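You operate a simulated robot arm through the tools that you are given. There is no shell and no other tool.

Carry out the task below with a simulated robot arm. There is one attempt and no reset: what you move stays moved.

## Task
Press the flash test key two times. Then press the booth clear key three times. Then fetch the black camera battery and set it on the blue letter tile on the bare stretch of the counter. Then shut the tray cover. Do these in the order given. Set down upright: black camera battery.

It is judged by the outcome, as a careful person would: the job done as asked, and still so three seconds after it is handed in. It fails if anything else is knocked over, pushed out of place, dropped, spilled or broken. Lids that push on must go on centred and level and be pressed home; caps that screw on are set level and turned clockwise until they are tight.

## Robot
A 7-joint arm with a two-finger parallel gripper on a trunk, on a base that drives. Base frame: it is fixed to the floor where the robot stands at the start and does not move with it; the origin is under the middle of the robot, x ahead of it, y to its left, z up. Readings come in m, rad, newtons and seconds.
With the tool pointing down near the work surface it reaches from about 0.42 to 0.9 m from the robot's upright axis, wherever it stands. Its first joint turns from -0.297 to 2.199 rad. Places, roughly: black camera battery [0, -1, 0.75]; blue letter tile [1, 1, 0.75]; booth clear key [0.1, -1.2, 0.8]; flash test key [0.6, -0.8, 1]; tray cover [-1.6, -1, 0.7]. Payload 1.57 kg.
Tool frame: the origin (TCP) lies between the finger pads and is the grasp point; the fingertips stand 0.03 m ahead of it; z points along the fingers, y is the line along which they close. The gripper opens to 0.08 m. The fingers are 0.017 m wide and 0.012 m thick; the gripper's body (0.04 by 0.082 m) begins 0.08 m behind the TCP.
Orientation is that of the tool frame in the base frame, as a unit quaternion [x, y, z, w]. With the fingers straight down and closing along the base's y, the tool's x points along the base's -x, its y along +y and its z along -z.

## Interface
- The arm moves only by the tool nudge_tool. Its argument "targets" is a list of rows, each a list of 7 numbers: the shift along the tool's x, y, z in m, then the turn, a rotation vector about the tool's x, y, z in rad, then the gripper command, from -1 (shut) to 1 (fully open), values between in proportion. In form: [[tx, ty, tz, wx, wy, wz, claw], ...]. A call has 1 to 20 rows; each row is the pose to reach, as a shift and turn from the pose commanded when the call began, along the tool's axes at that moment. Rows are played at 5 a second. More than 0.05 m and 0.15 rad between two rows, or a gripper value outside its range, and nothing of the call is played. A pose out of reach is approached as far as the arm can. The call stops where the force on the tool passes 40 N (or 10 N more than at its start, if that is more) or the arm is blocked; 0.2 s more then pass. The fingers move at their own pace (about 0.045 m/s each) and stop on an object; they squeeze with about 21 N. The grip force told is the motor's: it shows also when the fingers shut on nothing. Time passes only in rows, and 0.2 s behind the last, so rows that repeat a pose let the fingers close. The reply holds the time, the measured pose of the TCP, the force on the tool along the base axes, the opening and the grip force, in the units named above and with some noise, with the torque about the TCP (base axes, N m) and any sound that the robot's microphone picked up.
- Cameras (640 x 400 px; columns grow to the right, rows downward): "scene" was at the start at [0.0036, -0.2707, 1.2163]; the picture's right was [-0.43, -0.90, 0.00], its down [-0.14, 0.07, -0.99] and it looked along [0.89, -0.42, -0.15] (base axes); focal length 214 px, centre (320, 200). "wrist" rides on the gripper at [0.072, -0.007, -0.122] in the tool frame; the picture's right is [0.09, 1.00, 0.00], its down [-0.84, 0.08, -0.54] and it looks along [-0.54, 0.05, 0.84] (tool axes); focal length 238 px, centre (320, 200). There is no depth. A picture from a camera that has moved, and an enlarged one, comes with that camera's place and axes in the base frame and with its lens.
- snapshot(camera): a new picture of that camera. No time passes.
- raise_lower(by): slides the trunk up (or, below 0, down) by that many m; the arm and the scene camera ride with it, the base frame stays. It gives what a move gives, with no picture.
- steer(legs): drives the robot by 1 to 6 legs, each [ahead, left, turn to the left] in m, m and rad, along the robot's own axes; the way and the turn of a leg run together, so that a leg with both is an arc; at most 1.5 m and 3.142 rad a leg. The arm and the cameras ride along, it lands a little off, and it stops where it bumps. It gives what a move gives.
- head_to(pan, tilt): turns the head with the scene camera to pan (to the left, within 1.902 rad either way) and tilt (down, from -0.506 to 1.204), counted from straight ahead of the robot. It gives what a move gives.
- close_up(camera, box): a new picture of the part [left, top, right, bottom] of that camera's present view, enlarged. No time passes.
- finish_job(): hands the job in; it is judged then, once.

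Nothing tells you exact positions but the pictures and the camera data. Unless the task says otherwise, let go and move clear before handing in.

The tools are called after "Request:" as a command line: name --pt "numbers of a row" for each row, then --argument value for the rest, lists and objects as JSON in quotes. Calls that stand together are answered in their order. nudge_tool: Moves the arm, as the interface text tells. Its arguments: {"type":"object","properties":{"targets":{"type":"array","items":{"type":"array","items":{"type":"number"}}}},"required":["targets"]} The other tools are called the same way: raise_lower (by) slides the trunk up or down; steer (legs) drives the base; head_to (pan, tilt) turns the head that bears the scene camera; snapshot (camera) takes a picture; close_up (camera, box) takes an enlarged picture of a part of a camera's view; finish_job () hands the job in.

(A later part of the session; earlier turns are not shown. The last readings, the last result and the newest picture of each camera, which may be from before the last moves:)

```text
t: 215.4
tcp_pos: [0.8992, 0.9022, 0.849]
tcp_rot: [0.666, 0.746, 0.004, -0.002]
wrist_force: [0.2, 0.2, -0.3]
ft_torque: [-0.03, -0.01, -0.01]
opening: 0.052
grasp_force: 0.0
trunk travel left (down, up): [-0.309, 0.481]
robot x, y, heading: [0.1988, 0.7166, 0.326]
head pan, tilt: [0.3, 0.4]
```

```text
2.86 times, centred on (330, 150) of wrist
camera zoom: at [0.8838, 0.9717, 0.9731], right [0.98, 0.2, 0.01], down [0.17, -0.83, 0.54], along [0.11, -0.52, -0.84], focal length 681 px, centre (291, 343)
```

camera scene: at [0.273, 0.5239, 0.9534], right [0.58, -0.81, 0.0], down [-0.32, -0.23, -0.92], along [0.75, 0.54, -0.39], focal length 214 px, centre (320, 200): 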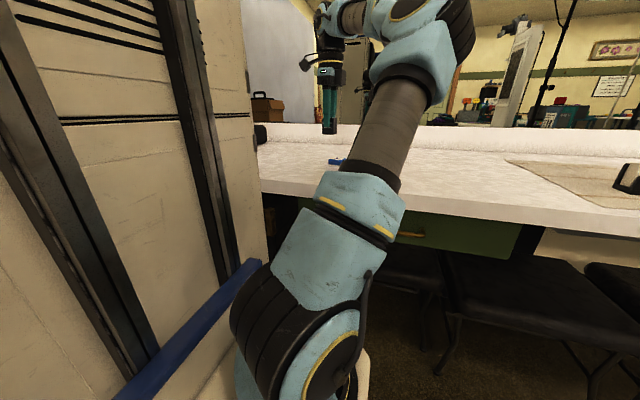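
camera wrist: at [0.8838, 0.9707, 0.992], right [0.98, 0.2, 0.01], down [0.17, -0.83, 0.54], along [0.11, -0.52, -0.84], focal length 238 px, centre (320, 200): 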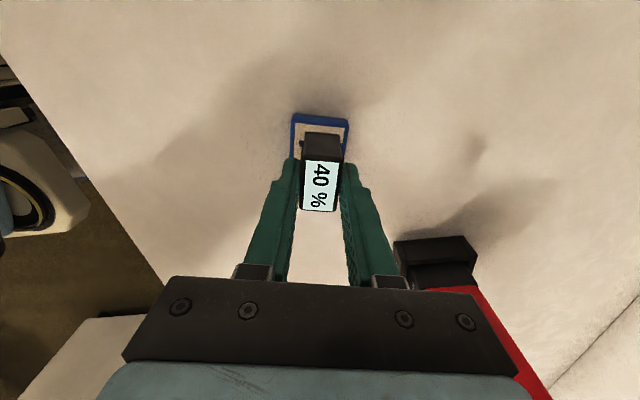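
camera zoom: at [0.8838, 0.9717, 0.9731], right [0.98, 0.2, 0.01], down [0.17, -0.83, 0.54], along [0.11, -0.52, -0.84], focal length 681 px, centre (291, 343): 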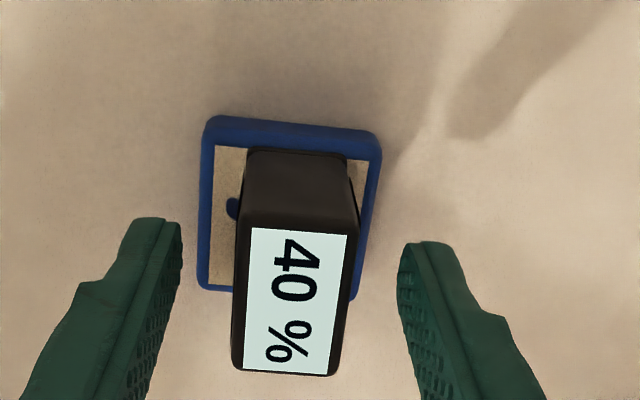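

The battery stands upright and centred on the tile, fingers fully clear. Lifting straight up.

Request:
nudge_tool --pt "0 0 -0.015 0 0 0 0.3" --pt "0 0 -0.04 0 0 0 0.3" --pt "0 0 -0.08 0 0 0 0.3" --pt "0 0 -0.12 0 0 0 0.3" --pt "0 -0.03 -0.15 0 0 0 0.3" --pt "0 -0.06 -0.17 0 0 0 0.3"

Request:
snapshot --camera "wrist"

Request:
close_up --camera "scene" --box '[300, 110, 380, 190]'

```text
t: 216.8
tcp_pos: [0.8402, 0.8935, 1.0199]
tcp_rot: [0.666, 0.746, 0.004, -0.002]
wrist_force: [-0.1, 0.2, 0.3]
ft_torque: [0.03, 0.03, 0.0]
opening: 0.0518
grasp_force: 0.1
trunk travel left (down, up): [-0.309, 0.481]
robot x, y, heading: [0.2056, 0.7137, 0.32]
head pan, tilt: [0.3, 0.4]
```

```text
taken
camera wrist: at [0.8242, 0.9632, 1.1427], right [0.98, 0.2, 0.0], down [0.17, -0.83, 0.54], along [0.11, -0.52, -0.84], focal length 238 px, centre (320, 200)
```

wrist: 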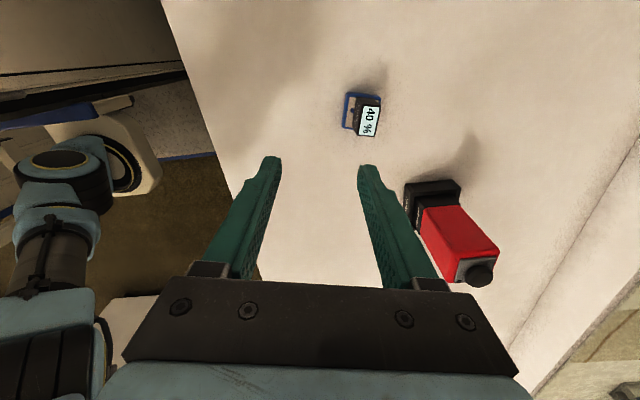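

```text
5.00 times, centred on (340, 150) of scene
camera zoom: at [0.2734, 0.5239, 0.9533], right [0.58, -0.81, 0.0], down [-0.32, -0.23, -0.92], along [0.75, 0.54, -0.39], focal length 1072 px, centre (220, 450)
```

zoom: 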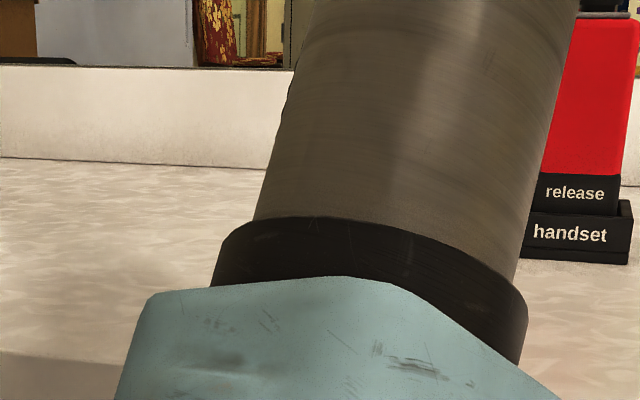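

The battery stands on the tile and is released. Now I back away from the counter and bring the hand back to its neutral orientation.

Request:
steer --legs '[[-0.5, 0, 0]]'

Request:
nudge_tool --pt "-0.003 -0.015 -0.005 0 0 -0.135 0.3" --pt "-0.006 -0.03 -0.01 0 0 -0.27 0.0" --pt "-0.009 -0.045 -0.015 0 0 -0.405 -0.5" --pt "-0.012 -0.06 -0.02 0 0 -0.54 -1" --pt "-0.015 -0.075 -0.025 0 0 -0.675 -1" --pt "-0.018 -0.09 -0.03 0 0 -0.81 -1" --pt "-0.021 -0.098 -0.03 0 0 -0.945 -1" --pt "-0.021 -0.098 -0.03 0 0 -1.08 -1" --pt "-0.021 -0.098 -0.03 0 0 -1.215 -1" --pt "-0.021 -0.098 -0.03 0 0 -1.35 -1" --pt "-0.021 -0.098 -0.03 0 0 -1.485 -1" --pt "-0.021 -0.098 -0.03 0 0 -1.62 -1" --pt "-0.021 -0.098 -0.03 0 0 -1.75 -1" --pt "-0.021 -0.098 -0.03 0 0 -1.87 -1"

Request:
head_to --pan 0.2 --tilt 0.3

Request:
snapshot --camera "scene"

Request:
snapshot --camera "wrist"

```text
t: 219.8
tcp_pos: [0.3666, 0.7387, 1.0198]
tcp_rot: [0.664, 0.747, 0.006, -0.001]
wrist_force: [-0.1, -0.3, 0.0]
ft_torque: [0.0, 0.05, 0.02]
opening: 0.0518
grasp_force: 0.0
trunk travel left (down, up): [-0.309, 0.481]
robot x, y, heading: [-0.2711, 0.5575, 0.329]
head pan, tilt: [0.3, 0.4]
```

```text
t: 222.8
tcp_pos: [0.2723, 0.7046, 1.0485]
tcp_rot: [-0.21, 0.978, 0.004, 0.002]
wrist_force: [-0.1, 0.0, 0.2]
ft_torque: [0.03, -0.01, -0.03]
opening: 0.0
grasp_force: 21.3
trunk travel left (down, up): [-0.309, 0.481]
robot x, y, heading: [-0.2697, 0.5538, 0.329]
head pan, tilt: [0.3, 0.4]
```

```text
t: 223.4
tcp_pos: [0.273, 0.7059, 1.0473]
tcp_rot: [-0.207, 0.978, 0.004, 0.003]
wrist_force: [-0.8, -0.5, 1.3]
ft_torque: [0.03, 0.01, -0.01]
opening: 0.0
grasp_force: 21.2
trunk travel left (down, up): [-0.309, 0.481]
robot x, y, heading: [-0.2728, 0.5546, 0.327]
head pan, tilt: [0.201, 0.3]
```

```text
taken
camera scene: at [-0.1909, 0.3581, 0.9629], right [0.51, -0.86, 0.0], down [-0.26, -0.15, -0.95], along [0.82, 0.48, -0.3], focal length 214 px, centre (320, 200)
```

scene: 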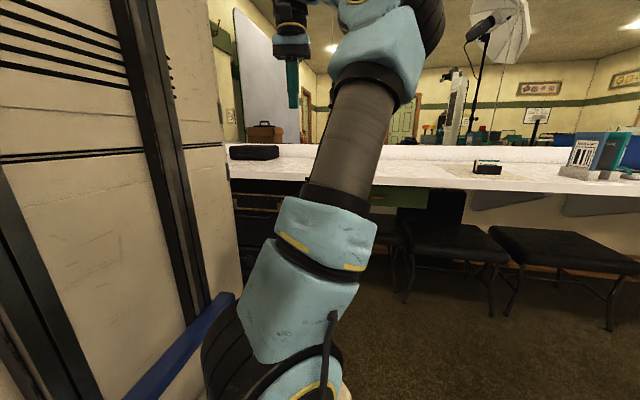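

```text
taken
camera wrist: at [0.2093, 0.6691, 1.1709], right [-0.49, 0.87, 0.01], down [0.73, 0.41, 0.55], along [0.48, 0.27, -0.84], focal length 238 px, centre (320, 200)
```

wrist: 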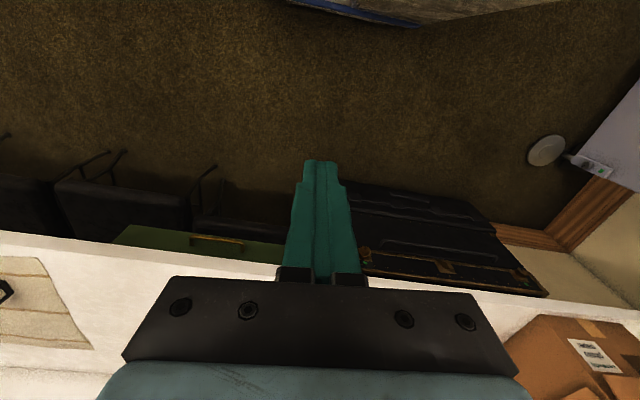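

Next is the tray cover near (-1.6, -1). I'll back off into the open area, turn toward it and raise the trunk for a look.

Request:
steer --legs '[[-0.7, 0, 0], [0, 0, -2.3]]'

Request:
raise_lower --by 0.25

Request:
head_to --pan 0.0 --tilt 0.5

Request:
snapshot --camera "scene"

Request:
snapshot --camera "wrist"

```text
t: 232.8
tcp_pos: [-1.187, -0.1756, 1.0481]
tcp_rot: [0.809, 0.588, -0.001, 0.004]
wrist_force: [-0.2, 0.5, 0.0]
ft_torque: [-0.01, 0.0, 0.01]
opening: 0.0
grasp_force: 20.7
trunk travel left (down, up): [-0.309, 0.481]
robot x, y, heading: [-0.9344, 0.3233, -1.973]
head pan, tilt: [0.201, 0.3]
```

```text
t: 235.3
tcp_pos: [-1.1879, -0.1764, 1.2997]
tcp_rot: [0.809, 0.588, -0.001, 0.004]
wrist_force: [-0.4, 0.0, -0.3]
ft_torque: [0.01, -0.02, 0.0]
opening: 0.0
grasp_force: 20.8
trunk travel left (down, up): [-0.559, 0.231]
robot x, y, heading: [-0.9329, 0.3312, -1.973]
head pan, tilt: [0.201, 0.3]
```

```text
t: 236.1
tcp_pos: [-1.187, -0.1768, 1.2988]
tcp_rot: [0.809, 0.587, -0.001, 0.005]
wrist_force: [0.0, 0.0, 0.0]
ft_torque: [-0.02, 0.03, 0.0]
opening: 0.0
grasp_force: 21.3
trunk travel left (down, up): [-0.559, 0.231]
robot x, y, heading: [-0.9429, 0.3307, -1.975]
head pan, tilt: [0.0, 0.499]
```

```text
taken
camera scene: at [-1.1527, 0.4064, 1.1943], right [-0.92, 0.39, 0.0], down [0.19, 0.44, -0.88], along [-0.34, -0.81, -0.48], focal length 214 px, centre (320, 200)
```

scene: 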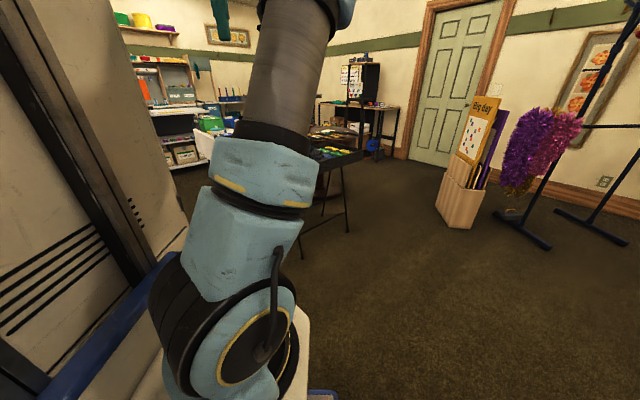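

```text
taken
camera wrist: at [-1.172, -0.105, 1.4211], right [0.98, -0.22, 0.01], down [-0.19, -0.81, 0.55], along [-0.12, -0.54, -0.84], focal length 238 px, centre (320, 200)
```

wrist: 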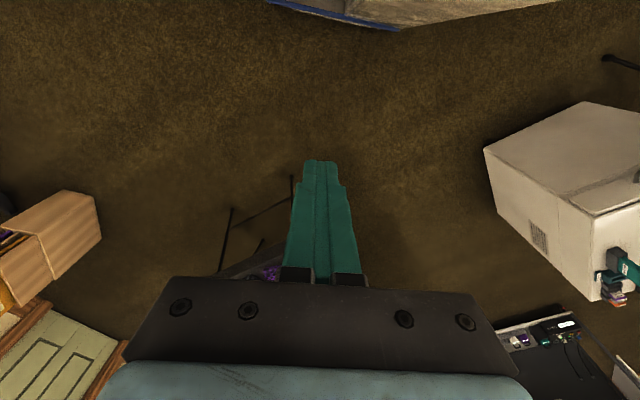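

My arm hides the stand; I'll turn left a little so it appears right of the arm.

Request:
steer --legs '[[0, 0, 0.45]]'

Request:
head_to --pan -0.5 --tilt 0.4

Request:
snapshot --camera "scene"

Request:
close_up --camera "scene" --box '[200, 80, 400, 205]'

```text
t: 237.8
tcp_pos: [-0.9429, -0.2366, 1.2998]
tcp_rot: [0.657, 0.754, 0.0, 0.005]
wrist_force: [0.0, -0.9, 0.4]
ft_torque: [0.01, 0.04, -0.02]
opening: 0.0
grasp_force: 21.5
trunk travel left (down, up): [-0.559, 0.231]
robot x, y, heading: [-0.9399, 0.3281, -1.524]
head pan, tilt: [0.0, 0.499]
```

```text
t: 238.7
tcp_pos: [-0.9445, -0.2352, 1.2989]
tcp_rot: [0.657, 0.754, -0.001, 0.005]
wrist_force: [1.1, 0.1, 0.0]
ft_torque: [0.0, 0.0, 0.0]
opening: 0.0002
grasp_force: 20.6
trunk travel left (down, up): [-0.559, 0.231]
robot x, y, heading: [-0.9377, 0.3287, -1.519]
head pan, tilt: [-0.499, 0.4]
```

```text
taken
camera scene: at [-1.2112, 0.3114, 1.2033], right [-0.9, 0.44, 0.0], down [0.17, 0.35, -0.92], along [-0.4, -0.83, -0.39], focal length 214 px, centre (320, 200)
```

scene: 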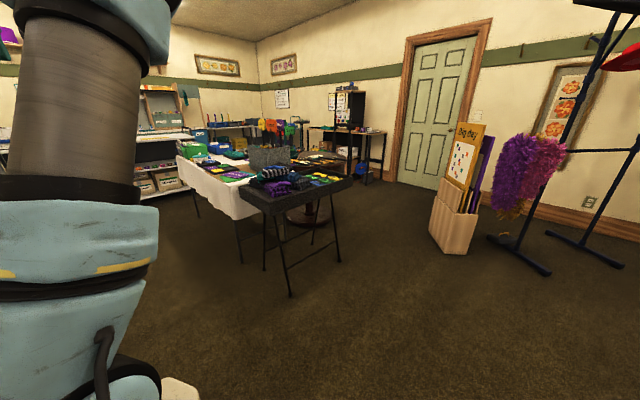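

```text
3.20 times, centred on (300, 142) of scene
camera zoom: at [-1.2112, 0.3114, 1.2033], right [-0.9, 0.44, 0.0], down [0.17, 0.35, -0.92], along [-0.4, -0.83, -0.39], focal length 686 px, centre (384, 384)
```

zoom: 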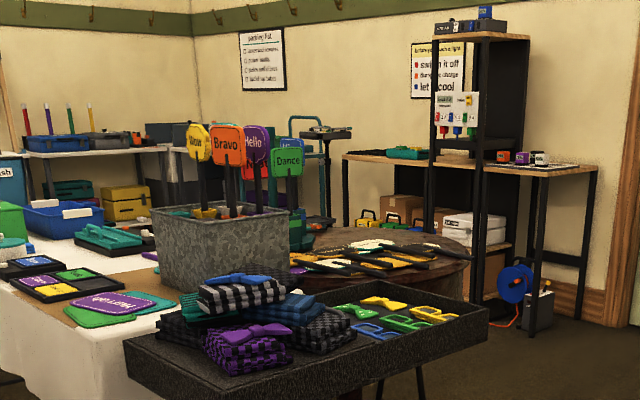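

The stand nearest me is a dark shallow tray with bow ties and frames, near (-1.6, -1). I'll move sideways and a bit closer to look down into it with the wrist camera.

Request:
steer --legs '[[0, -0.55, 0], [0.2, 0, 0]]'

Request:
snapshot --camera "wrist"

Request:
head_to --pan -0.2 --tilt 0.5

Request:
snapshot --camera "scene"

```text
t: 243.1
tcp_pos: [-1.4786, -0.4628, 1.2993]
tcp_rot: [0.657, 0.754, 0.001, 0.005]
wrist_force: [-0.2, -0.3, -0.2]
ft_torque: [-0.01, -0.01, 0.0]
opening: 0.0
grasp_force: 20.7
trunk travel left (down, up): [-0.559, 0.231]
robot x, y, heading: [-1.4741, 0.1004, -1.521]
head pan, tilt: [-0.499, 0.4]
```

```text
taken
camera wrist: at [-1.4962, -0.3912, 1.4211], right [0.97, 0.23, 0.01], down [0.19, -0.81, 0.55], along [0.13, -0.53, -0.84], focal length 238 px, centre (320, 200)
```

wrist: 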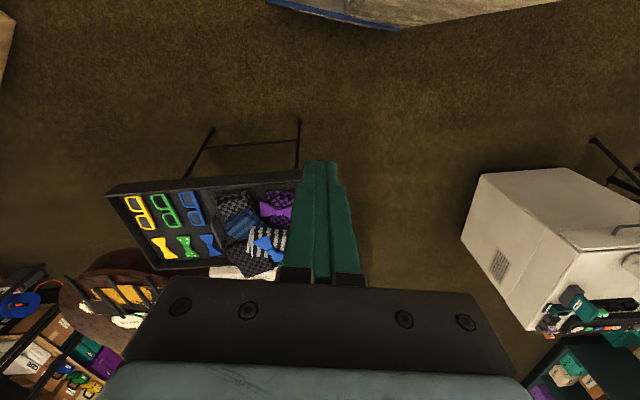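

```text
t: 243.9
tcp_pos: [-1.4778, -0.4625, 1.2988]
tcp_rot: [0.657, 0.754, 0.0, 0.005]
wrist_force: [-0.2, 0.1, 0.1]
ft_torque: [0.02, 0.01, 0.02]
opening: 0.0
grasp_force: 21.4
trunk travel left (down, up): [-0.559, 0.231]
robot x, y, heading: [-1.4724, 0.0962, -1.524]
head pan, tilt: [-0.201, 0.499]
```

```text
taken
camera scene: at [-1.7208, 0.0782, 1.1942], right [-0.99, 0.15, 0.0], down [0.07, 0.47, -0.88], along [-0.13, -0.87, -0.48], focal length 214 px, centre (320, 200)
```

scene: 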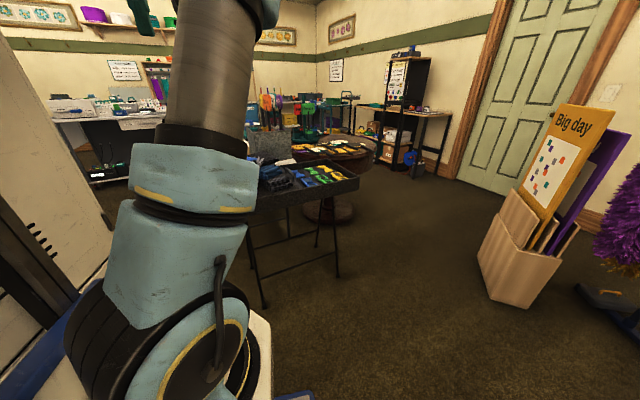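

I can see the tray from above. Zooming in to find its cover.

Request:
close_up --camera "wrist" --box '[90, 150, 310, 290]'

Request:
close_up --camera "scene" --box '[240, 120, 380, 220]'

```text
2.86 times, centred on (200, 220) of wrist
camera zoom: at [-1.4962, -0.3912, 1.4211], right [0.97, 0.23, 0.01], down [0.19, -0.81, 0.55], along [0.13, -0.53, -0.84], focal length 681 px, centre (663, 143)
```

zoom: 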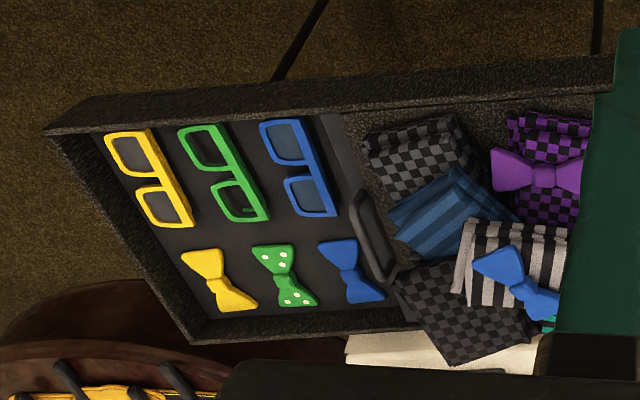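

```text
4.00 times, centred on (310, 170) of scene
camera zoom: at [-1.7208, 0.0782, 1.1942], right [-0.99, 0.15, 0.0], down [0.07, 0.47, -0.88], along [-0.13, -0.87, -0.48], focal length 858 px, centre (360, 320)
```

zoom: 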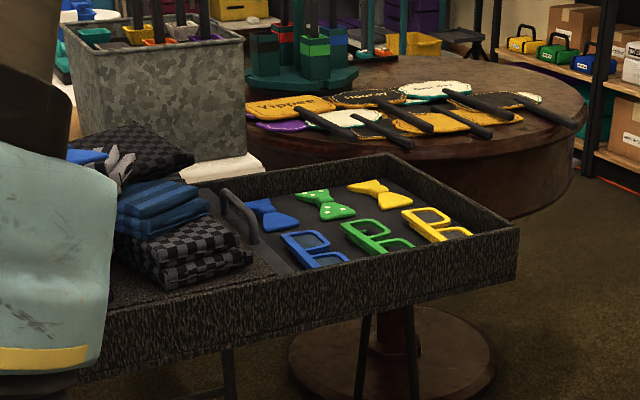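

I see it now: the tray has a sliding cover stowed under the deck that holds the folded cloths, with an arch handle at its leading (west) edge; the compartment with frames and bow ties is open. I need to slide it west until closed. I'll position myself north of the tray.

Request:
steer --legs '[[0, -0.52, 0], [0, 0, 0.268], [0.3, -0.11, 0]]'

Request:
snapshot --camera "wrist"

Request:
close_up --camera "wrist" --box '[300, 130, 560, 290]'

Request:
snapshot --camera "scene"

```text
t: 249.5
tcp_pos: [-1.8559, -0.7878, 1.2999]
tcp_rot: [0.549, 0.836, 0.001, 0.005]
wrist_force: [0.1, -0.3, -0.5]
ft_torque: [-0.02, 0.01, 0.01]
opening: 0.0003
grasp_force: 20.9
trunk travel left (down, up): [-0.559, 0.231]
robot x, y, heading: [-2.0, -0.2472, -1.248]
head pan, tilt: [-0.201, 0.499]
```

```text
taken
camera wrist: at [-1.8917, -0.7235, 1.4211], right [0.88, 0.48, 0.01], down [0.4, -0.73, 0.55], along [0.27, -0.48, -0.84], focal length 238 px, centre (320, 200)
```

wrist: 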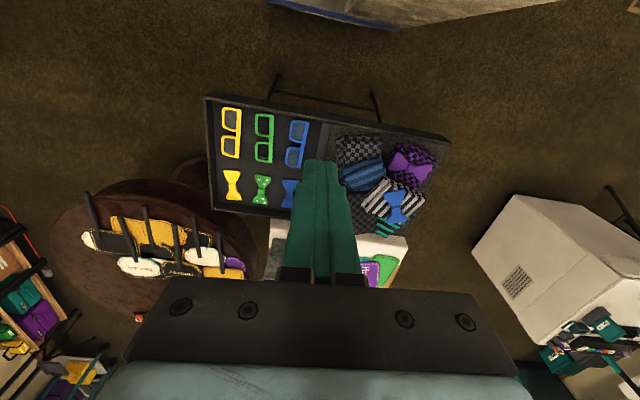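

```text
2.46 times, centred on (430, 210) of wrist
camera zoom: at [-1.8917, -0.7235, 1.4211], right [0.88, 0.48, 0.01], down [0.4, -0.73, 0.55], along [0.27, -0.48, -0.84], focal length 587 px, centre (49, 175)
```

zoom: 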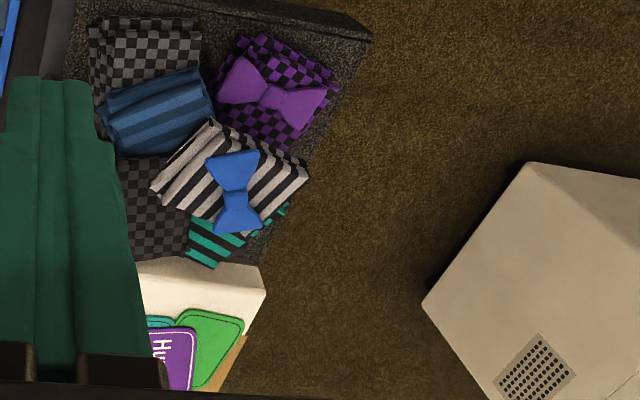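

```text
taken
camera scene: at [-2.2343, -0.3316, 1.1942], right [-0.99, -0.12, 0.0], down [-0.06, 0.48, -0.88], along [0.1, -0.87, -0.48], focal length 214 px, centre (320, 200)
```

scene: 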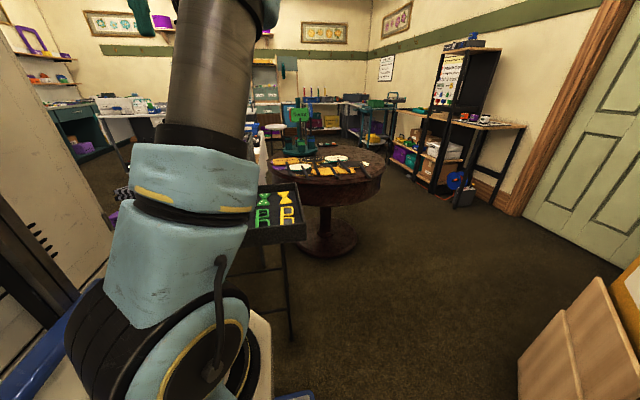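

The tray's north rim is ~0.66 m ahead and its legs don't protrude. I'll move 15 cm closer and shift the hand right so the handle is no longer hidden.

Request:
steer --legs '[[0.15, 0, 0]]'

Request:
nudge_tool --pt "0 -0.04 0.03 0 0 0 -1" --pt "0 -0.08 0.06 0 0 0 -1" --pt "0 -0.12 0.09 0 0 0 -1" --pt "0 -0.14 0.12 0 0 0 -1"

Request:
snapshot --camera "wrist"

Request:
close_up --camera "wrist" --box '[240, 80, 480, 230]'

```text
t: 250.9
tcp_pos: [-1.8088, -0.9313, 1.3002]
tcp_rot: [0.548, 0.837, 0.001, 0.005]
wrist_force: [0.1, 0.5, -0.4]
ft_torque: [0.0, 0.01, -0.04]
opening: 0.0
grasp_force: 20.7
trunk travel left (down, up): [-0.559, 0.231]
robot x, y, heading: [-1.9542, -0.3888, -1.249]
head pan, tilt: [-0.201, 0.499]
```

```text
t: 251.9
tcp_pos: [-1.9341, -0.9881, 1.1799]
tcp_rot: [0.549, 0.836, 0.001, 0.005]
wrist_force: [0.1, 0.9, 0.0]
ft_torque: [-0.02, 0.01, -0.03]
opening: 0.0
grasp_force: 21.0
trunk travel left (down, up): [-0.559, 0.231]
robot x, y, heading: [-1.9553, -0.3884, -1.253]
head pan, tilt: [-0.201, 0.499]
```

```text
taken
camera wrist: at [-1.9704, -0.9244, 1.301], right [0.88, 0.48, 0.0], down [0.4, -0.73, 0.55], along [0.27, -0.48, -0.84], focal length 238 px, centre (320, 200)
```

wrist: 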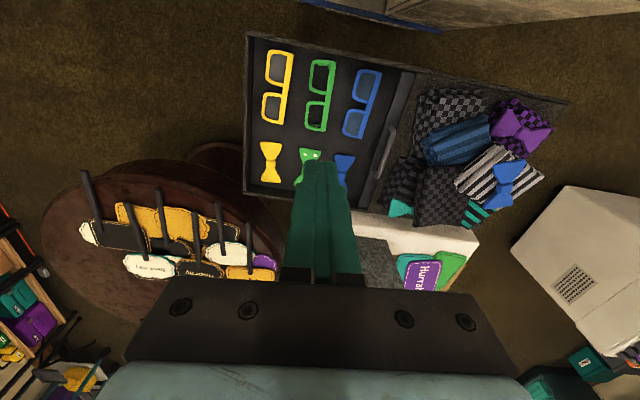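

```text
2.67 times, centred on (360, 155) of wrist
camera zoom: at [-1.9704, -0.9244, 1.301], right [0.88, 0.48, 0.0], down [0.4, -0.73, 0.55], along [0.27, -0.48, -0.84], focal length 636 px, centre (213, 320)
```

zoom: 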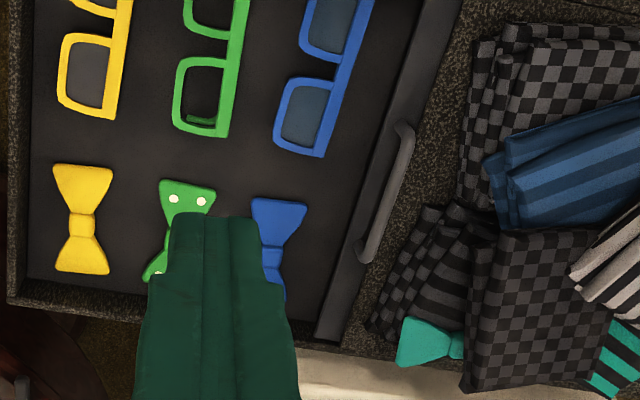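

Now the handle is clear: a low pull bar on the cover's leading strip, centre about (-1.72, -1.04, 0.75), and the slide direction is ~20° from my base x-axis toward the west. I'll lower the trunk and move the hand near it for a precise measurement.

Request:
raise_lower --by -0.2

Request:
nudge_tool --pt "-0.03 0.02 0.01 0 0 0.02 -1" --pt "-0.06 0.045 0.02 0 0 0.04 -1" --pt "-0.095 0.07 0.03 0 0 0.06 -1" --pt "-0.126 0.09 0.04 0 0 0.06 -1"

Request:
snapshot --camera "wrist"

Request:
close_up --camera "wrist" --box '[280, 60, 480, 210]'

```text
t: 254.1
tcp_pos: [-1.9346, -0.9885, 0.9789]
tcp_rot: [0.548, 0.836, 0.001, 0.005]
wrist_force: [0.0, -0.2, 0.2]
ft_torque: [-0.02, -0.01, 0.02]
opening: 0.0002
grasp_force: 20.9
trunk travel left (down, up): [-0.359, 0.431]
robot x, y, heading: [-1.9552, -0.3896, -1.245]
head pan, tilt: [-0.201, 0.499]
```

```text
t: 255.1
tcp_pos: [-1.8017, -1.0683, 0.9415]
tcp_rot: [0.573, 0.819, 0.001, 0.004]
wrist_force: [0.2, 0.3, -0.2]
ft_torque: [0.0, 0.0, -0.03]
opening: 0.0001
grasp_force: 21.0
trunk travel left (down, up): [-0.359, 0.431]
robot x, y, heading: [-1.9542, -0.3849, -1.252]
head pan, tilt: [-0.201, 0.499]
```

```text
taken
camera wrist: at [-1.8341, -1.0024, 1.063], right [0.9, 0.43, 0.01], down [0.35, -0.76, 0.55], along [0.24, -0.49, -0.84], focal length 238 px, centre (320, 200)
```

wrist: 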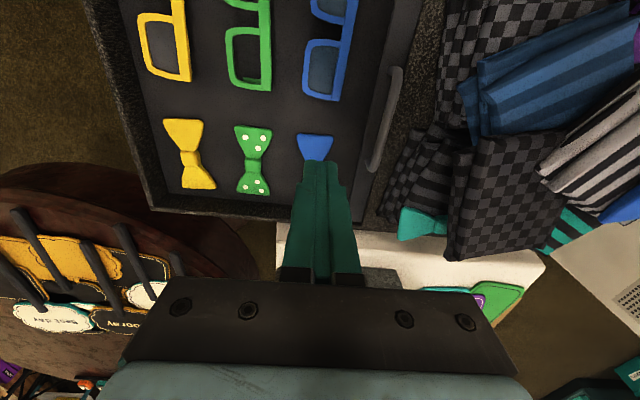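

```text
2.67 times, centred on (380, 135) of wrist
camera zoom: at [-1.8341, -1.0024, 1.063], right [0.9, 0.43, 0.01], down [0.35, -0.76, 0.55], along [0.24, -0.49, -0.84], focal length 636 px, centre (160, 373)
```

zoom: 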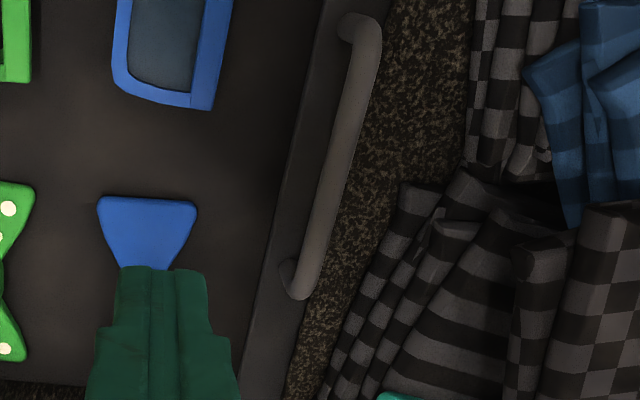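

The bar is ~12 cm long, roughly 14 mm thick, at z≈0.75. I'll open the fingers a bit and move above a point slightly north of its centre, where the cloths are farthest away.

Request:
nudge_tool --pt "0.007 0.03 0.015 0 0 0 -0.15" --pt "0.014 0.06 0.035 0 0 0 -0.15" --pt "0.0212 0.0879 0.055 0 0 0 -0.15" --pt "0.0212 0.0879 0.082 0 0 0 -0.15"

Request:
snapshot --camera "wrist"

Request:
close_up --camera "wrist" --box '[240, 60, 440, 210]'

Request:
head_to --pan 0.1 --tilt 0.5

Request:
snapshot --camera "scene"

```text
t: 256.1
tcp_pos: [-1.7261, -1.0191, 0.8593]
tcp_rot: [0.573, 0.82, 0.001, 0.005]
wrist_force: [0.1, 0.4, 1.0]
ft_torque: [-0.04, 0.01, 0.0]
opening: 0.0342
grasp_force: 0.1
trunk travel left (down, up): [-0.359, 0.431]
robot x, y, heading: [-1.9565, -0.3901, -1.251]
head pan, tilt: [-0.201, 0.499]
```

```text
taken
camera wrist: at [-1.7577, -0.9526, 0.9812], right [0.9, 0.43, 0.01], down [0.35, -0.76, 0.55], along [0.24, -0.49, -0.84], focal length 238 px, centre (320, 200)
```

wrist: 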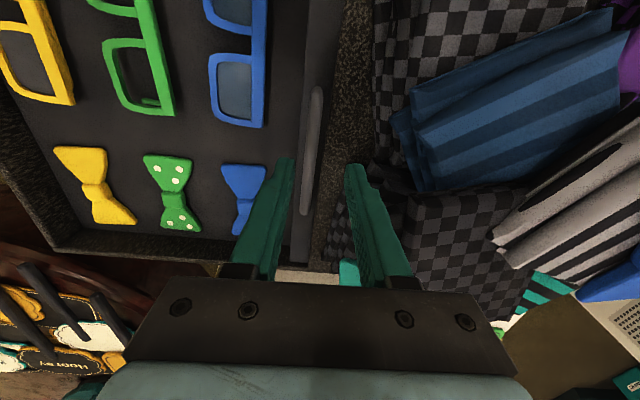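

```text
2.67 times, centred on (340, 135) of wrist
camera zoom: at [-1.7577, -0.9526, 0.9812], right [0.9, 0.43, 0.01], down [0.35, -0.76, 0.55], along [0.24, -0.49, -0.84], focal length 636 px, centre (267, 373)
```

zoom: 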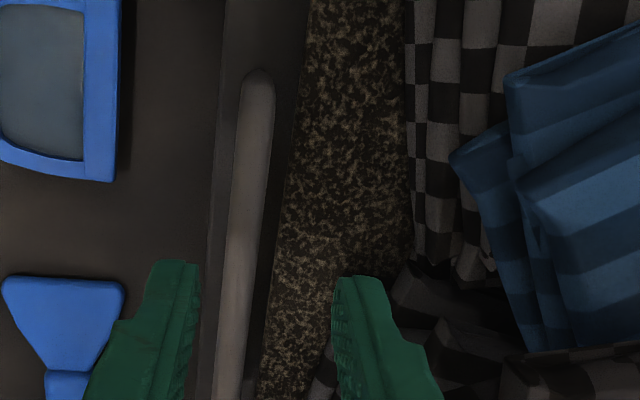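

```text
t: 256.9
tcp_pos: [-1.7255, -1.0186, 0.86]
tcp_rot: [0.573, 0.819, 0.001, 0.005]
wrist_force: [0.0, -0.2, -0.2]
ft_torque: [0.0, -0.01, 0.01]
opening: 0.034
grasp_force: 0.1
trunk travel left (down, up): [-0.359, 0.431]
robot x, y, heading: [-1.9526, -0.3886, -1.247]
head pan, tilt: [0.099, 0.499]
```

```text
taken
camera scene: at [-2.1602, -0.4687, 0.9942], right [-0.91, -0.41, 0.0], down [-0.19, 0.44, -0.88], along [0.36, -0.8, -0.48], focal length 214 px, centre (320, 200)
```

scene: 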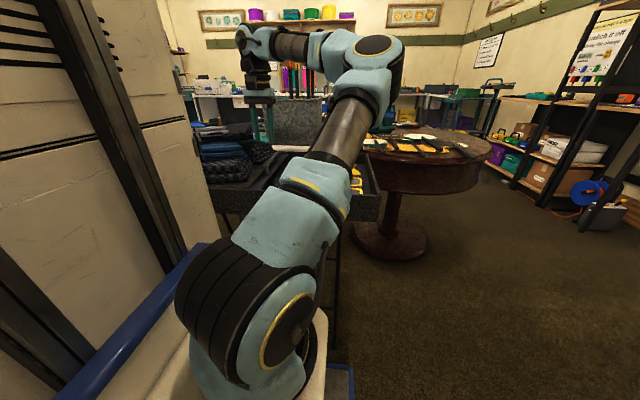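

The bar lies 6 mm west of the finger mid-line. Correcting that and descending partway to check alignment.

Request:
nudge_tool --pt "0 -0.006 0.02 0 0 0 -0.15" --pt "0 -0.006 0.04 0 0 0 -0.15" --pt "0 -0.006 0.055 0 0 0 -0.15"

Request:
close_up --camera "wrist" --box '[240, 60, 440, 210]'

```text
t: 257.7
tcp_pos: [-1.7311, -1.0222, 0.8043]
tcp_rot: [0.573, 0.819, 0.001, 0.005]
wrist_force: [0.2, -0.3, 0.1]
ft_torque: [-0.01, -0.01, 0.02]
opening: 0.034
grasp_force: 0.1
trunk travel left (down, up): [-0.359, 0.431]
robot x, y, heading: [-1.9504, -0.3901, -1.248]
head pan, tilt: [0.099, 0.499]
```

```text
2.67 times, centred on (340, 135) of wrist
camera zoom: at [-1.7625, -0.9553, 0.9265], right [0.9, 0.43, 0.01], down [0.35, -0.76, 0.55], along [0.24, -0.49, -0.84], focal length 636 px, centre (267, 373)
```

zoom: 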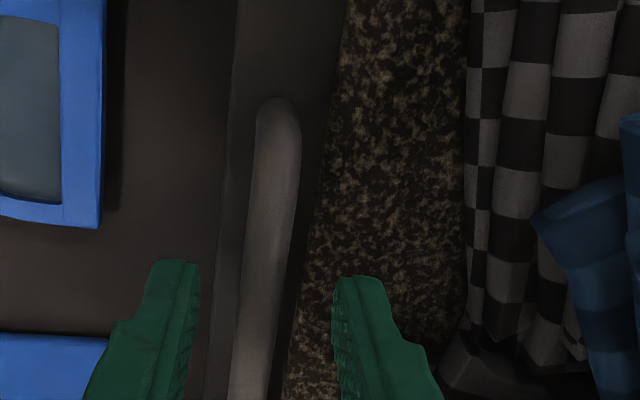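

Well aligned now. Descending so the pads straddle the bar, watching for contact.

Request:
nudge_tool --pt "0 0 0.015 0 0 0 -0.15" --pt "0 0 0.026 0 0 0 -0.15" --pt "0 0 0.033 0 0 0 -0.15"

Request:
close_up --camera "wrist" --box '[240, 60, 440, 210]'

```text
t: 258.5
tcp_pos: [-1.7298, -1.0215, 0.7708]
tcp_rot: [0.574, 0.819, 0.001, 0.006]
wrist_force: [-0.6, 0.7, 2.7]
ft_torque: [0.07, -0.03, 0.0]
opening: 0.0339
grasp_force: 0.1
trunk travel left (down, up): [-0.359, 0.431]
robot x, y, heading: [-1.9534, -0.385, -1.256]
head pan, tilt: [0.099, 0.499]
```

```text
2.67 times, centred on (340, 135) of wrist
camera zoom: at [-1.7622, -0.9555, 0.8936], right [0.9, 0.43, 0.01], down [0.35, -0.76, 0.55], along [0.24, -0.49, -0.84], focal length 636 px, centre (267, 373)
```

zoom: 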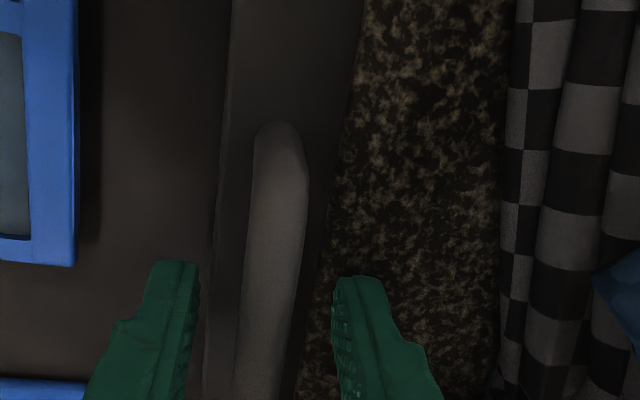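

Light contact at tip height 0.741 (the deck surface). I'll rise 1.5 mm and close on the bar.

Request:
nudge_tool --pt "0 0 -0.0015 0 0 0 -0.15" --pt "0 0 -0.0015 0 0 0 -1" --pt "0 0 -0.0015 0 0 0 -1" --pt "0 0 -0.0015 0 0 0 -1" --pt "0 0 -0.0015 0 0 0 -1"

Request:
close_up --camera "wrist" --box '[240, 60, 440, 210]'

```text
t: 259.7
tcp_pos: [-1.7316, -1.0219, 0.7736]
tcp_rot: [0.573, 0.819, 0.0, 0.005]
wrist_force: [-10.9, -0.8, -0.8]
ft_torque: [0.02, 0.06, -0.52]
opening: 0.012
grasp_force: 29.1
trunk travel left (down, up): [-0.359, 0.431]
robot x, y, heading: [-1.9524, -0.389, -1.249]
head pan, tilt: [0.099, 0.499]
```

```text
2.67 times, centred on (340, 135) of wrist
camera zoom: at [-1.7629, -0.9558, 0.8946], right [0.9, 0.43, 0.01], down [0.35, -0.76, 0.55], along [0.24, -0.49, -0.84], focal length 636 px, centre (267, 373)
```

zoom: 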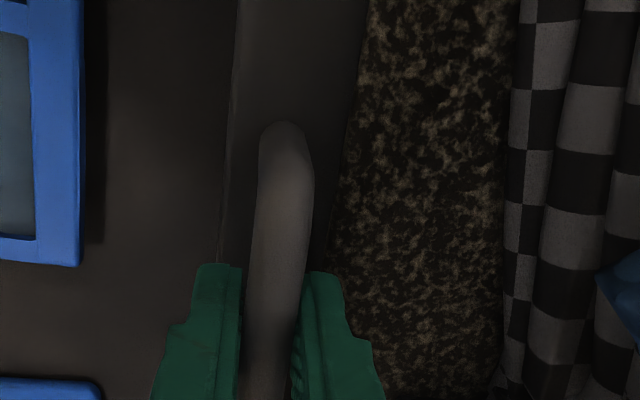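

The bar is gripped (12 mm). Now I pull west along the tray, first 3 cm to feel the resistance.

Request:
nudge_tool --pt "0 -0.01 0 0 0 0 -1" --pt "0 -0.02 0 0 0 0 -1" --pt "0 -0.03 0 0 0 0 -1"

Request:
snapshot --camera "wrist"

```text
t: 260.5
tcp_pos: [-1.7586, -1.0304, 0.7731]
tcp_rot: [0.573, 0.819, 0.001, 0.005]
wrist_force: [-1.7, 8.5, -0.7]
ft_torque: [-0.03, 0.02, -0.52]
opening: 0.012
grasp_force: 29.3
trunk travel left (down, up): [-0.359, 0.431]
robot x, y, heading: [-1.9552, -0.3888, -1.252]
head pan, tilt: [0.099, 0.499]
```

```text
taken
camera wrist: at [-1.7906, -0.9649, 0.8946], right [0.9, 0.43, 0.01], down [0.36, -0.76, 0.55], along [0.24, -0.49, -0.84], focal length 238 px, centre (320, 200)
```

wrist: 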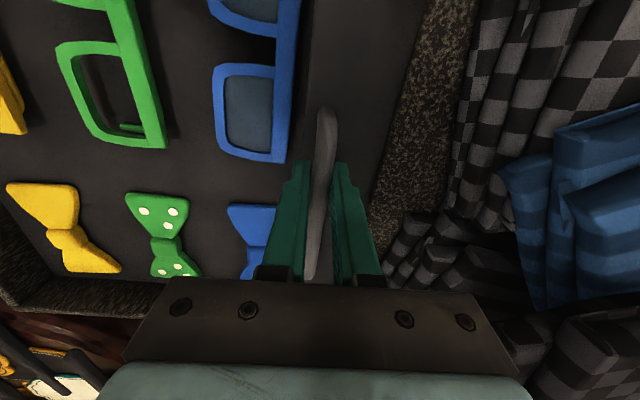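

The cover is sliding out from under the deck, cloths staying put. The axis is nearer 18°, so I adjust direction and continue 10 cm.

Request:
nudge_tool --pt "0.0015 -0.02 0 0 0 0 -1" --pt "0.0022 -0.04 0 0 0 0 -1" --pt "0.0029 -0.06 0 0 0 0 -1" --pt "0.0036 -0.08 0 0 0 0 -1" --pt "0.0043 -0.1 0 0 0 0 -1"

Request:
snapshot --camera "wrist"

```text
t: 261.7
tcp_pos: [-1.8524, -1.0614, 0.7713]
tcp_rot: [0.573, 0.819, -0.001, 0.006]
wrist_force: [2.1, -5.5, 20.0]
ft_torque: [0.27, 0.11, -0.52]
opening: 0.0123
grasp_force: 29.4
trunk travel left (down, up): [-0.359, 0.431]
robot x, y, heading: [-1.9501, -0.3887, -1.255]
head pan, tilt: [0.099, 0.499]
```

```text
taken
camera wrist: at [-1.8857, -0.9956, 0.8942], right [0.9, 0.43, 0.01], down [0.35, -0.76, 0.55], along [0.24, -0.5, -0.83], focal length 238 px, centre (320, 200)
```

wrist: 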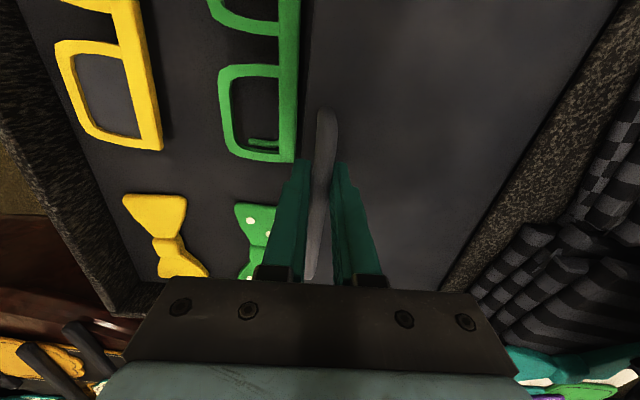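

Half of the way. The tips press a little on the cover (20 N up), so I'll lift 2.5 mm while continuing west.

Request:
nudge_tool --pt "-0.0005 0 -0.0025 0 0 0 -1" --pt "0 -0.02 -0.0026 0 0 0 -1" --pt "0.0004 -0.04 -0.0028 0 0 0 -1" --pt "0.001 -0.06 -0.003 0 0 0 -1" --pt "0.0016 -0.08 -0.0032 0 0 0 -1"

Request:
snapshot --camera "wrist"

```text
t: 262.9
tcp_pos: [-1.9308, -1.0877, 0.7727]
tcp_rot: [0.574, 0.819, 0.003, 0.003]
wrist_force: [-4.5, 13.8, -15.5]
ft_torque: [-0.06, 0.08, -0.54]
opening: 0.0119
grasp_force: 29.1
trunk travel left (down, up): [-0.359, 0.431]
robot x, y, heading: [-1.9525, -0.3877, -1.247]
head pan, tilt: [0.099, 0.499]
```

```text
taken
camera wrist: at [-1.962, -1.0218, 0.8948], right [0.9, 0.43, 0.01], down [0.36, -0.76, 0.54], along [0.24, -0.49, -0.84], focal length 238 px, centre (320, 200)
```

wrist: 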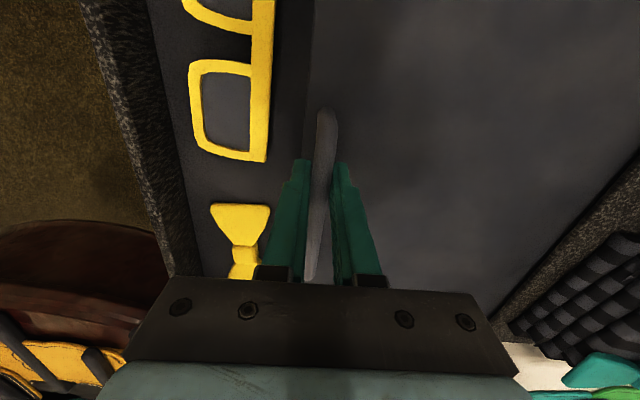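

About 9–10 cm remain. Continuing with small corrections to relieve side and lift forces.

Request:
nudge_tool --pt "0.001 0 0.001 0 0 0 -1" --pt "0.0016 -0.02 0.0009 0 0 0 -1" --pt "0.0023 -0.04 0.0008 0 0 0 -1" --pt "0.003 -0.06 0.0007 0 0 0 -1"

Request:
snapshot --camera "wrist"

```text
t: 263.9
tcp_pos: [-1.987, -1.1064, 0.7734]
tcp_rot: [0.574, 0.819, 0.001, 0.005]
wrist_force: [-3.1, 10.4, -14.7]
ft_torque: [0.03, 0.03, -0.52]
opening: 0.012
grasp_force: 29.5
trunk travel left (down, up): [-0.359, 0.431]
robot x, y, heading: [-1.9509, -0.3909, -1.254]
head pan, tilt: [0.099, 0.499]
```

```text
taken
camera wrist: at [-2.0202, -1.0405, 0.8946], right [0.9, 0.43, 0.01], down [0.35, -0.76, 0.55], along [0.24, -0.49, -0.84], focal length 238 px, centre (320, 200)
```

wrist: 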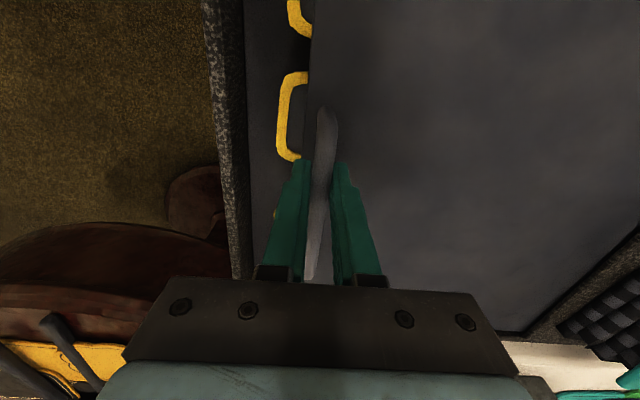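

About 4 cm remain, and the west finger will reach the rim slightly before the cover does. I'll pull 2.5 cm more, then switch to pushing the bar from its east side.

Request:
nudge_tool --pt "0.001 -0.008 0.001 0 0 0 -1" --pt "0.0013 -0.016 0.001 0 0 0 -1" --pt "0.0016 -0.024 0.001 0 0 0 -1"

Request:
snapshot --camera "wrist"

Request:
close_up --camera "wrist" --box '[220, 60, 380, 180]'

```text
t: 264.7
tcp_pos: [-2.0101, -1.114, 0.7723]
tcp_rot: [0.574, 0.819, 0.0, 0.006]
wrist_force: [2.9, -7.5, -3.3]
ft_torque: [-0.24, -0.06, -0.53]
opening: 0.0119
grasp_force: 29.7
trunk travel left (down, up): [-0.359, 0.431]
robot x, y, heading: [-1.9513, -0.3873, -1.248]
head pan, tilt: [0.099, 0.499]
```

```text
taken
camera wrist: at [-2.042, -1.0472, 0.8944], right [0.9, 0.43, 0.01], down [0.35, -0.76, 0.55], along [0.24, -0.5, -0.83], focal length 238 px, centre (320, 200)
```

wrist: 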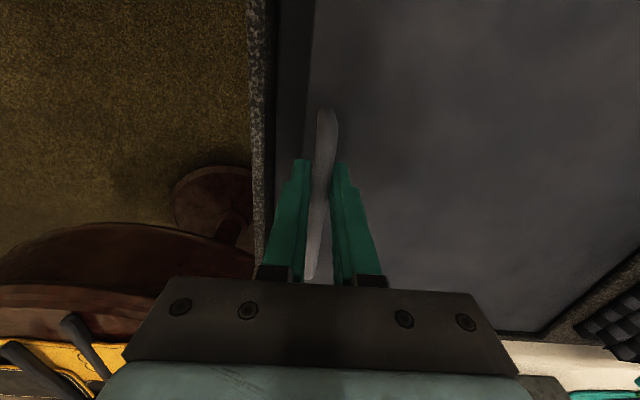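

```text
3.33 times, centred on (300, 120) of wrist
camera zoom: at [-2.042, -1.0472, 0.8944], right [0.9, 0.43, 0.01], down [0.35, -0.76, 0.55], along [0.24, -0.5, -0.83], focal length 794 px, centre (387, 467)
```

zoom: 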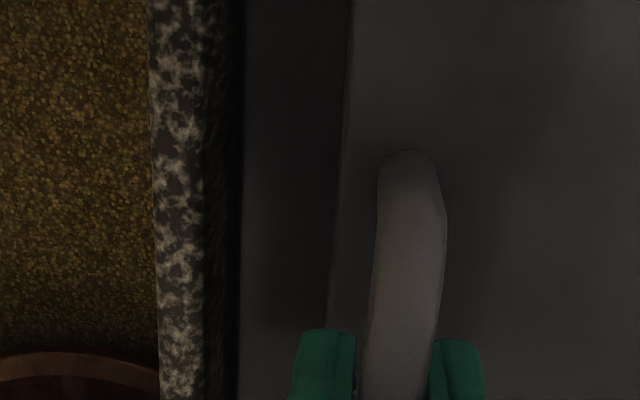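

Roughly 2.5 cm gap left. Pulling another 12 mm with the grip, then releasing to push from behind.

Request:
nudge_tool --pt "-0.0003 -0.006 0 0 0 0 -1" --pt "0 -0.012 0 0 0 0 -1"

Request:
nudge_tool --pt "0 0 0 0 0 0 -0.3" --pt "0 0 0 0 0 0 -0.3" --pt "0 0 -0.02 0 0 0 -0.3" --pt "0 0 -0.045 0 0 0 -0.3"

Request:
snapshot --camera "wrist"

Request:
close_up --camera "wrist" --box '[220, 60, 420, 210]'

```text
t: 265.3
tcp_pos: [-2.0208, -1.1184, 0.7729]
tcp_rot: [0.573, 0.82, -0.001, 0.005]
wrist_force: [5.2, -10.7, 4.7]
ft_torque: [0.18, 0.05, -0.45]
opening: 0.0122
grasp_force: 29.2
trunk travel left (down, up): [-0.359, 0.431]
robot x, y, heading: [-1.951, -0.3865, -1.25]
head pan, tilt: [0.099, 0.499]
```

```text
t: 266.3
tcp_pos: [-2.0211, -1.1172, 0.8166]
tcp_rot: [0.573, 0.82, 0.001, 0.005]
wrist_force: [0.5, 0.2, 0.2]
ft_torque: [0.0, -0.02, 0.05]
opening: 0.0278
grasp_force: 0.1
trunk travel left (down, up): [-0.359, 0.431]
robot x, y, heading: [-1.9543, -0.3861, -1.245]
head pan, tilt: [0.099, 0.499]
```

```text
taken
camera wrist: at [-2.0537, -1.0504, 0.9388], right [0.9, 0.43, 0.01], down [0.35, -0.76, 0.55], along [0.24, -0.49, -0.84], focal length 238 px, centre (320, 200)
```

wrist: 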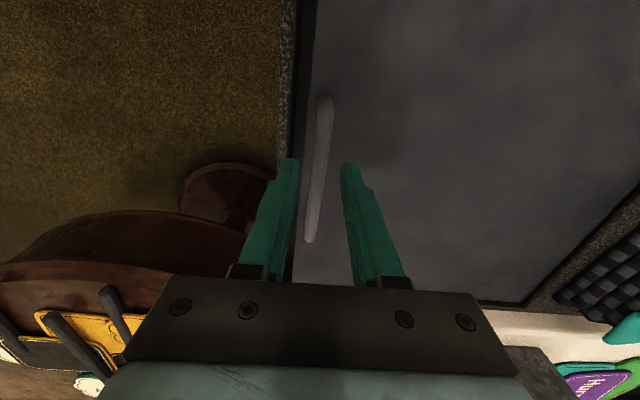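

```text
2.67 times, centred on (320, 135) of wrist
camera zoom: at [-2.0537, -1.0504, 0.9388], right [0.9, 0.43, 0.01], down [0.35, -0.76, 0.55], along [0.24, -0.49, -0.84], focal length 636 px, centre (320, 373)
```

zoom: 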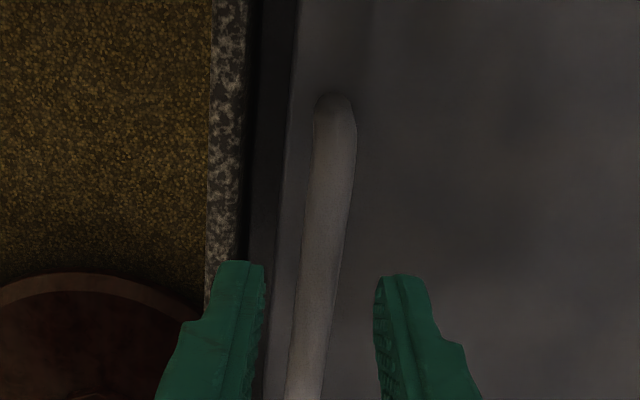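

About 1 cm of gap remains. I'll close the fingers, go to the bar's east side at its middle, and push it the rest of the way.

Request:
nudge_tool --pt "-0.008 0.013 0 0 0 0 -1" --pt "-0.02 0.027 0 0 0 0 -1" --pt "-0.02 0.027 0 0 0 0 -1" --pt "-0.02 0.027 0.02 0 0 0 -1" --pt "-0.02 0.027 0.035 0 0 0 -1" --pt "-0.02 0.027 0.041 0 0 0 -1"

Request:
close_up --camera "wrist" --box '[220, 60, 420, 210]'

```text
t: 267.7
tcp_pos: [-1.9893, -1.1267, 0.7759]
tcp_rot: [0.572, 0.82, 0.001, 0.004]
wrist_force: [-0.3, 0.2, 0.2]
ft_torque: [0.03, 0.02, -0.01]
opening: 0.0
grasp_force: 21.1
trunk travel left (down, up): [-0.359, 0.431]
robot x, y, heading: [-1.9534, -0.388, -1.253]
head pan, tilt: [0.099, 0.499]
```

```text
2.67 times, centred on (320, 135) of wrist
camera zoom: at [-2.0213, -1.0605, 0.8975], right [0.9, 0.43, 0.01], down [0.35, -0.76, 0.55], along [0.24, -0.49, -0.84], focal length 636 px, centre (320, 373)
```

zoom: 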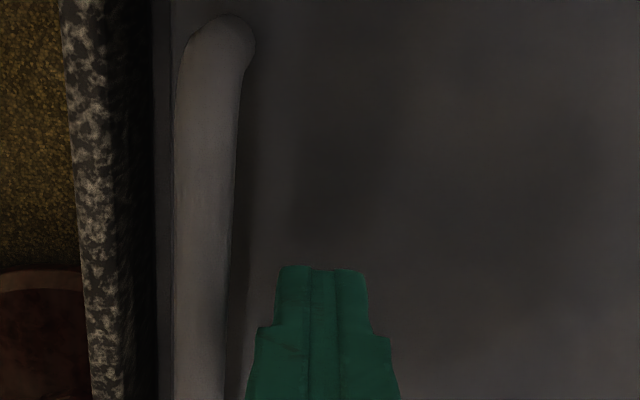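

Fingers are in place just east of the bar. Pushing west in 4 mm rows.

Request:
nudge_tool --pt "0 -0.004 0 0 0 0 -1" --pt "0 -0.008 0 0 0 0 -1" --pt "0.0004 -0.012 0 0 0 0 -1" --pt "0.0005 -0.016 0 0 0 0 -1" --pt "0.0006 -0.02 0 0 0 0 -1"

Request:
close_up --camera "wrist" --box '[220, 60, 420, 210]'

```text
t: 268.9
tcp_pos: [-2.0074, -1.1322, 0.7753]
tcp_rot: [0.573, 0.819, 0.0, 0.005]
wrist_force: [1.0, -1.1, 0.2]
ft_torque: [-0.03, 0.01, 0.01]
opening: 0.0001
grasp_force: 21.3
trunk travel left (down, up): [-0.359, 0.431]
robot x, y, heading: [-1.956, -0.3806, -1.25]
head pan, tilt: [0.099, 0.499]
```

```text
2.67 times, centred on (320, 135) of wrist
camera zoom: at [-2.0404, -1.0661, 0.8981], right [0.9, 0.43, 0.01], down [0.35, -0.76, 0.55], along [0.24, -0.49, -0.84], focal length 636 px, centre (320, 373)
```

zoom: 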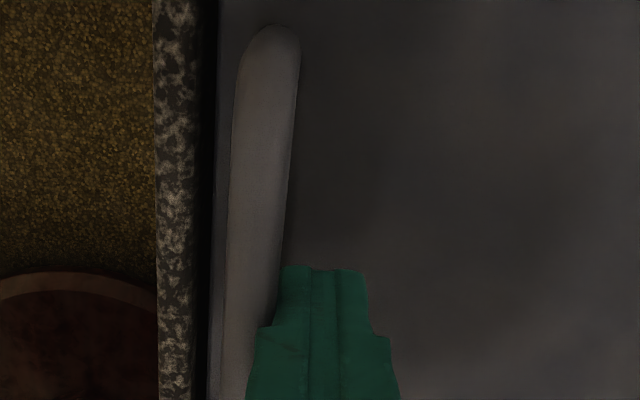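

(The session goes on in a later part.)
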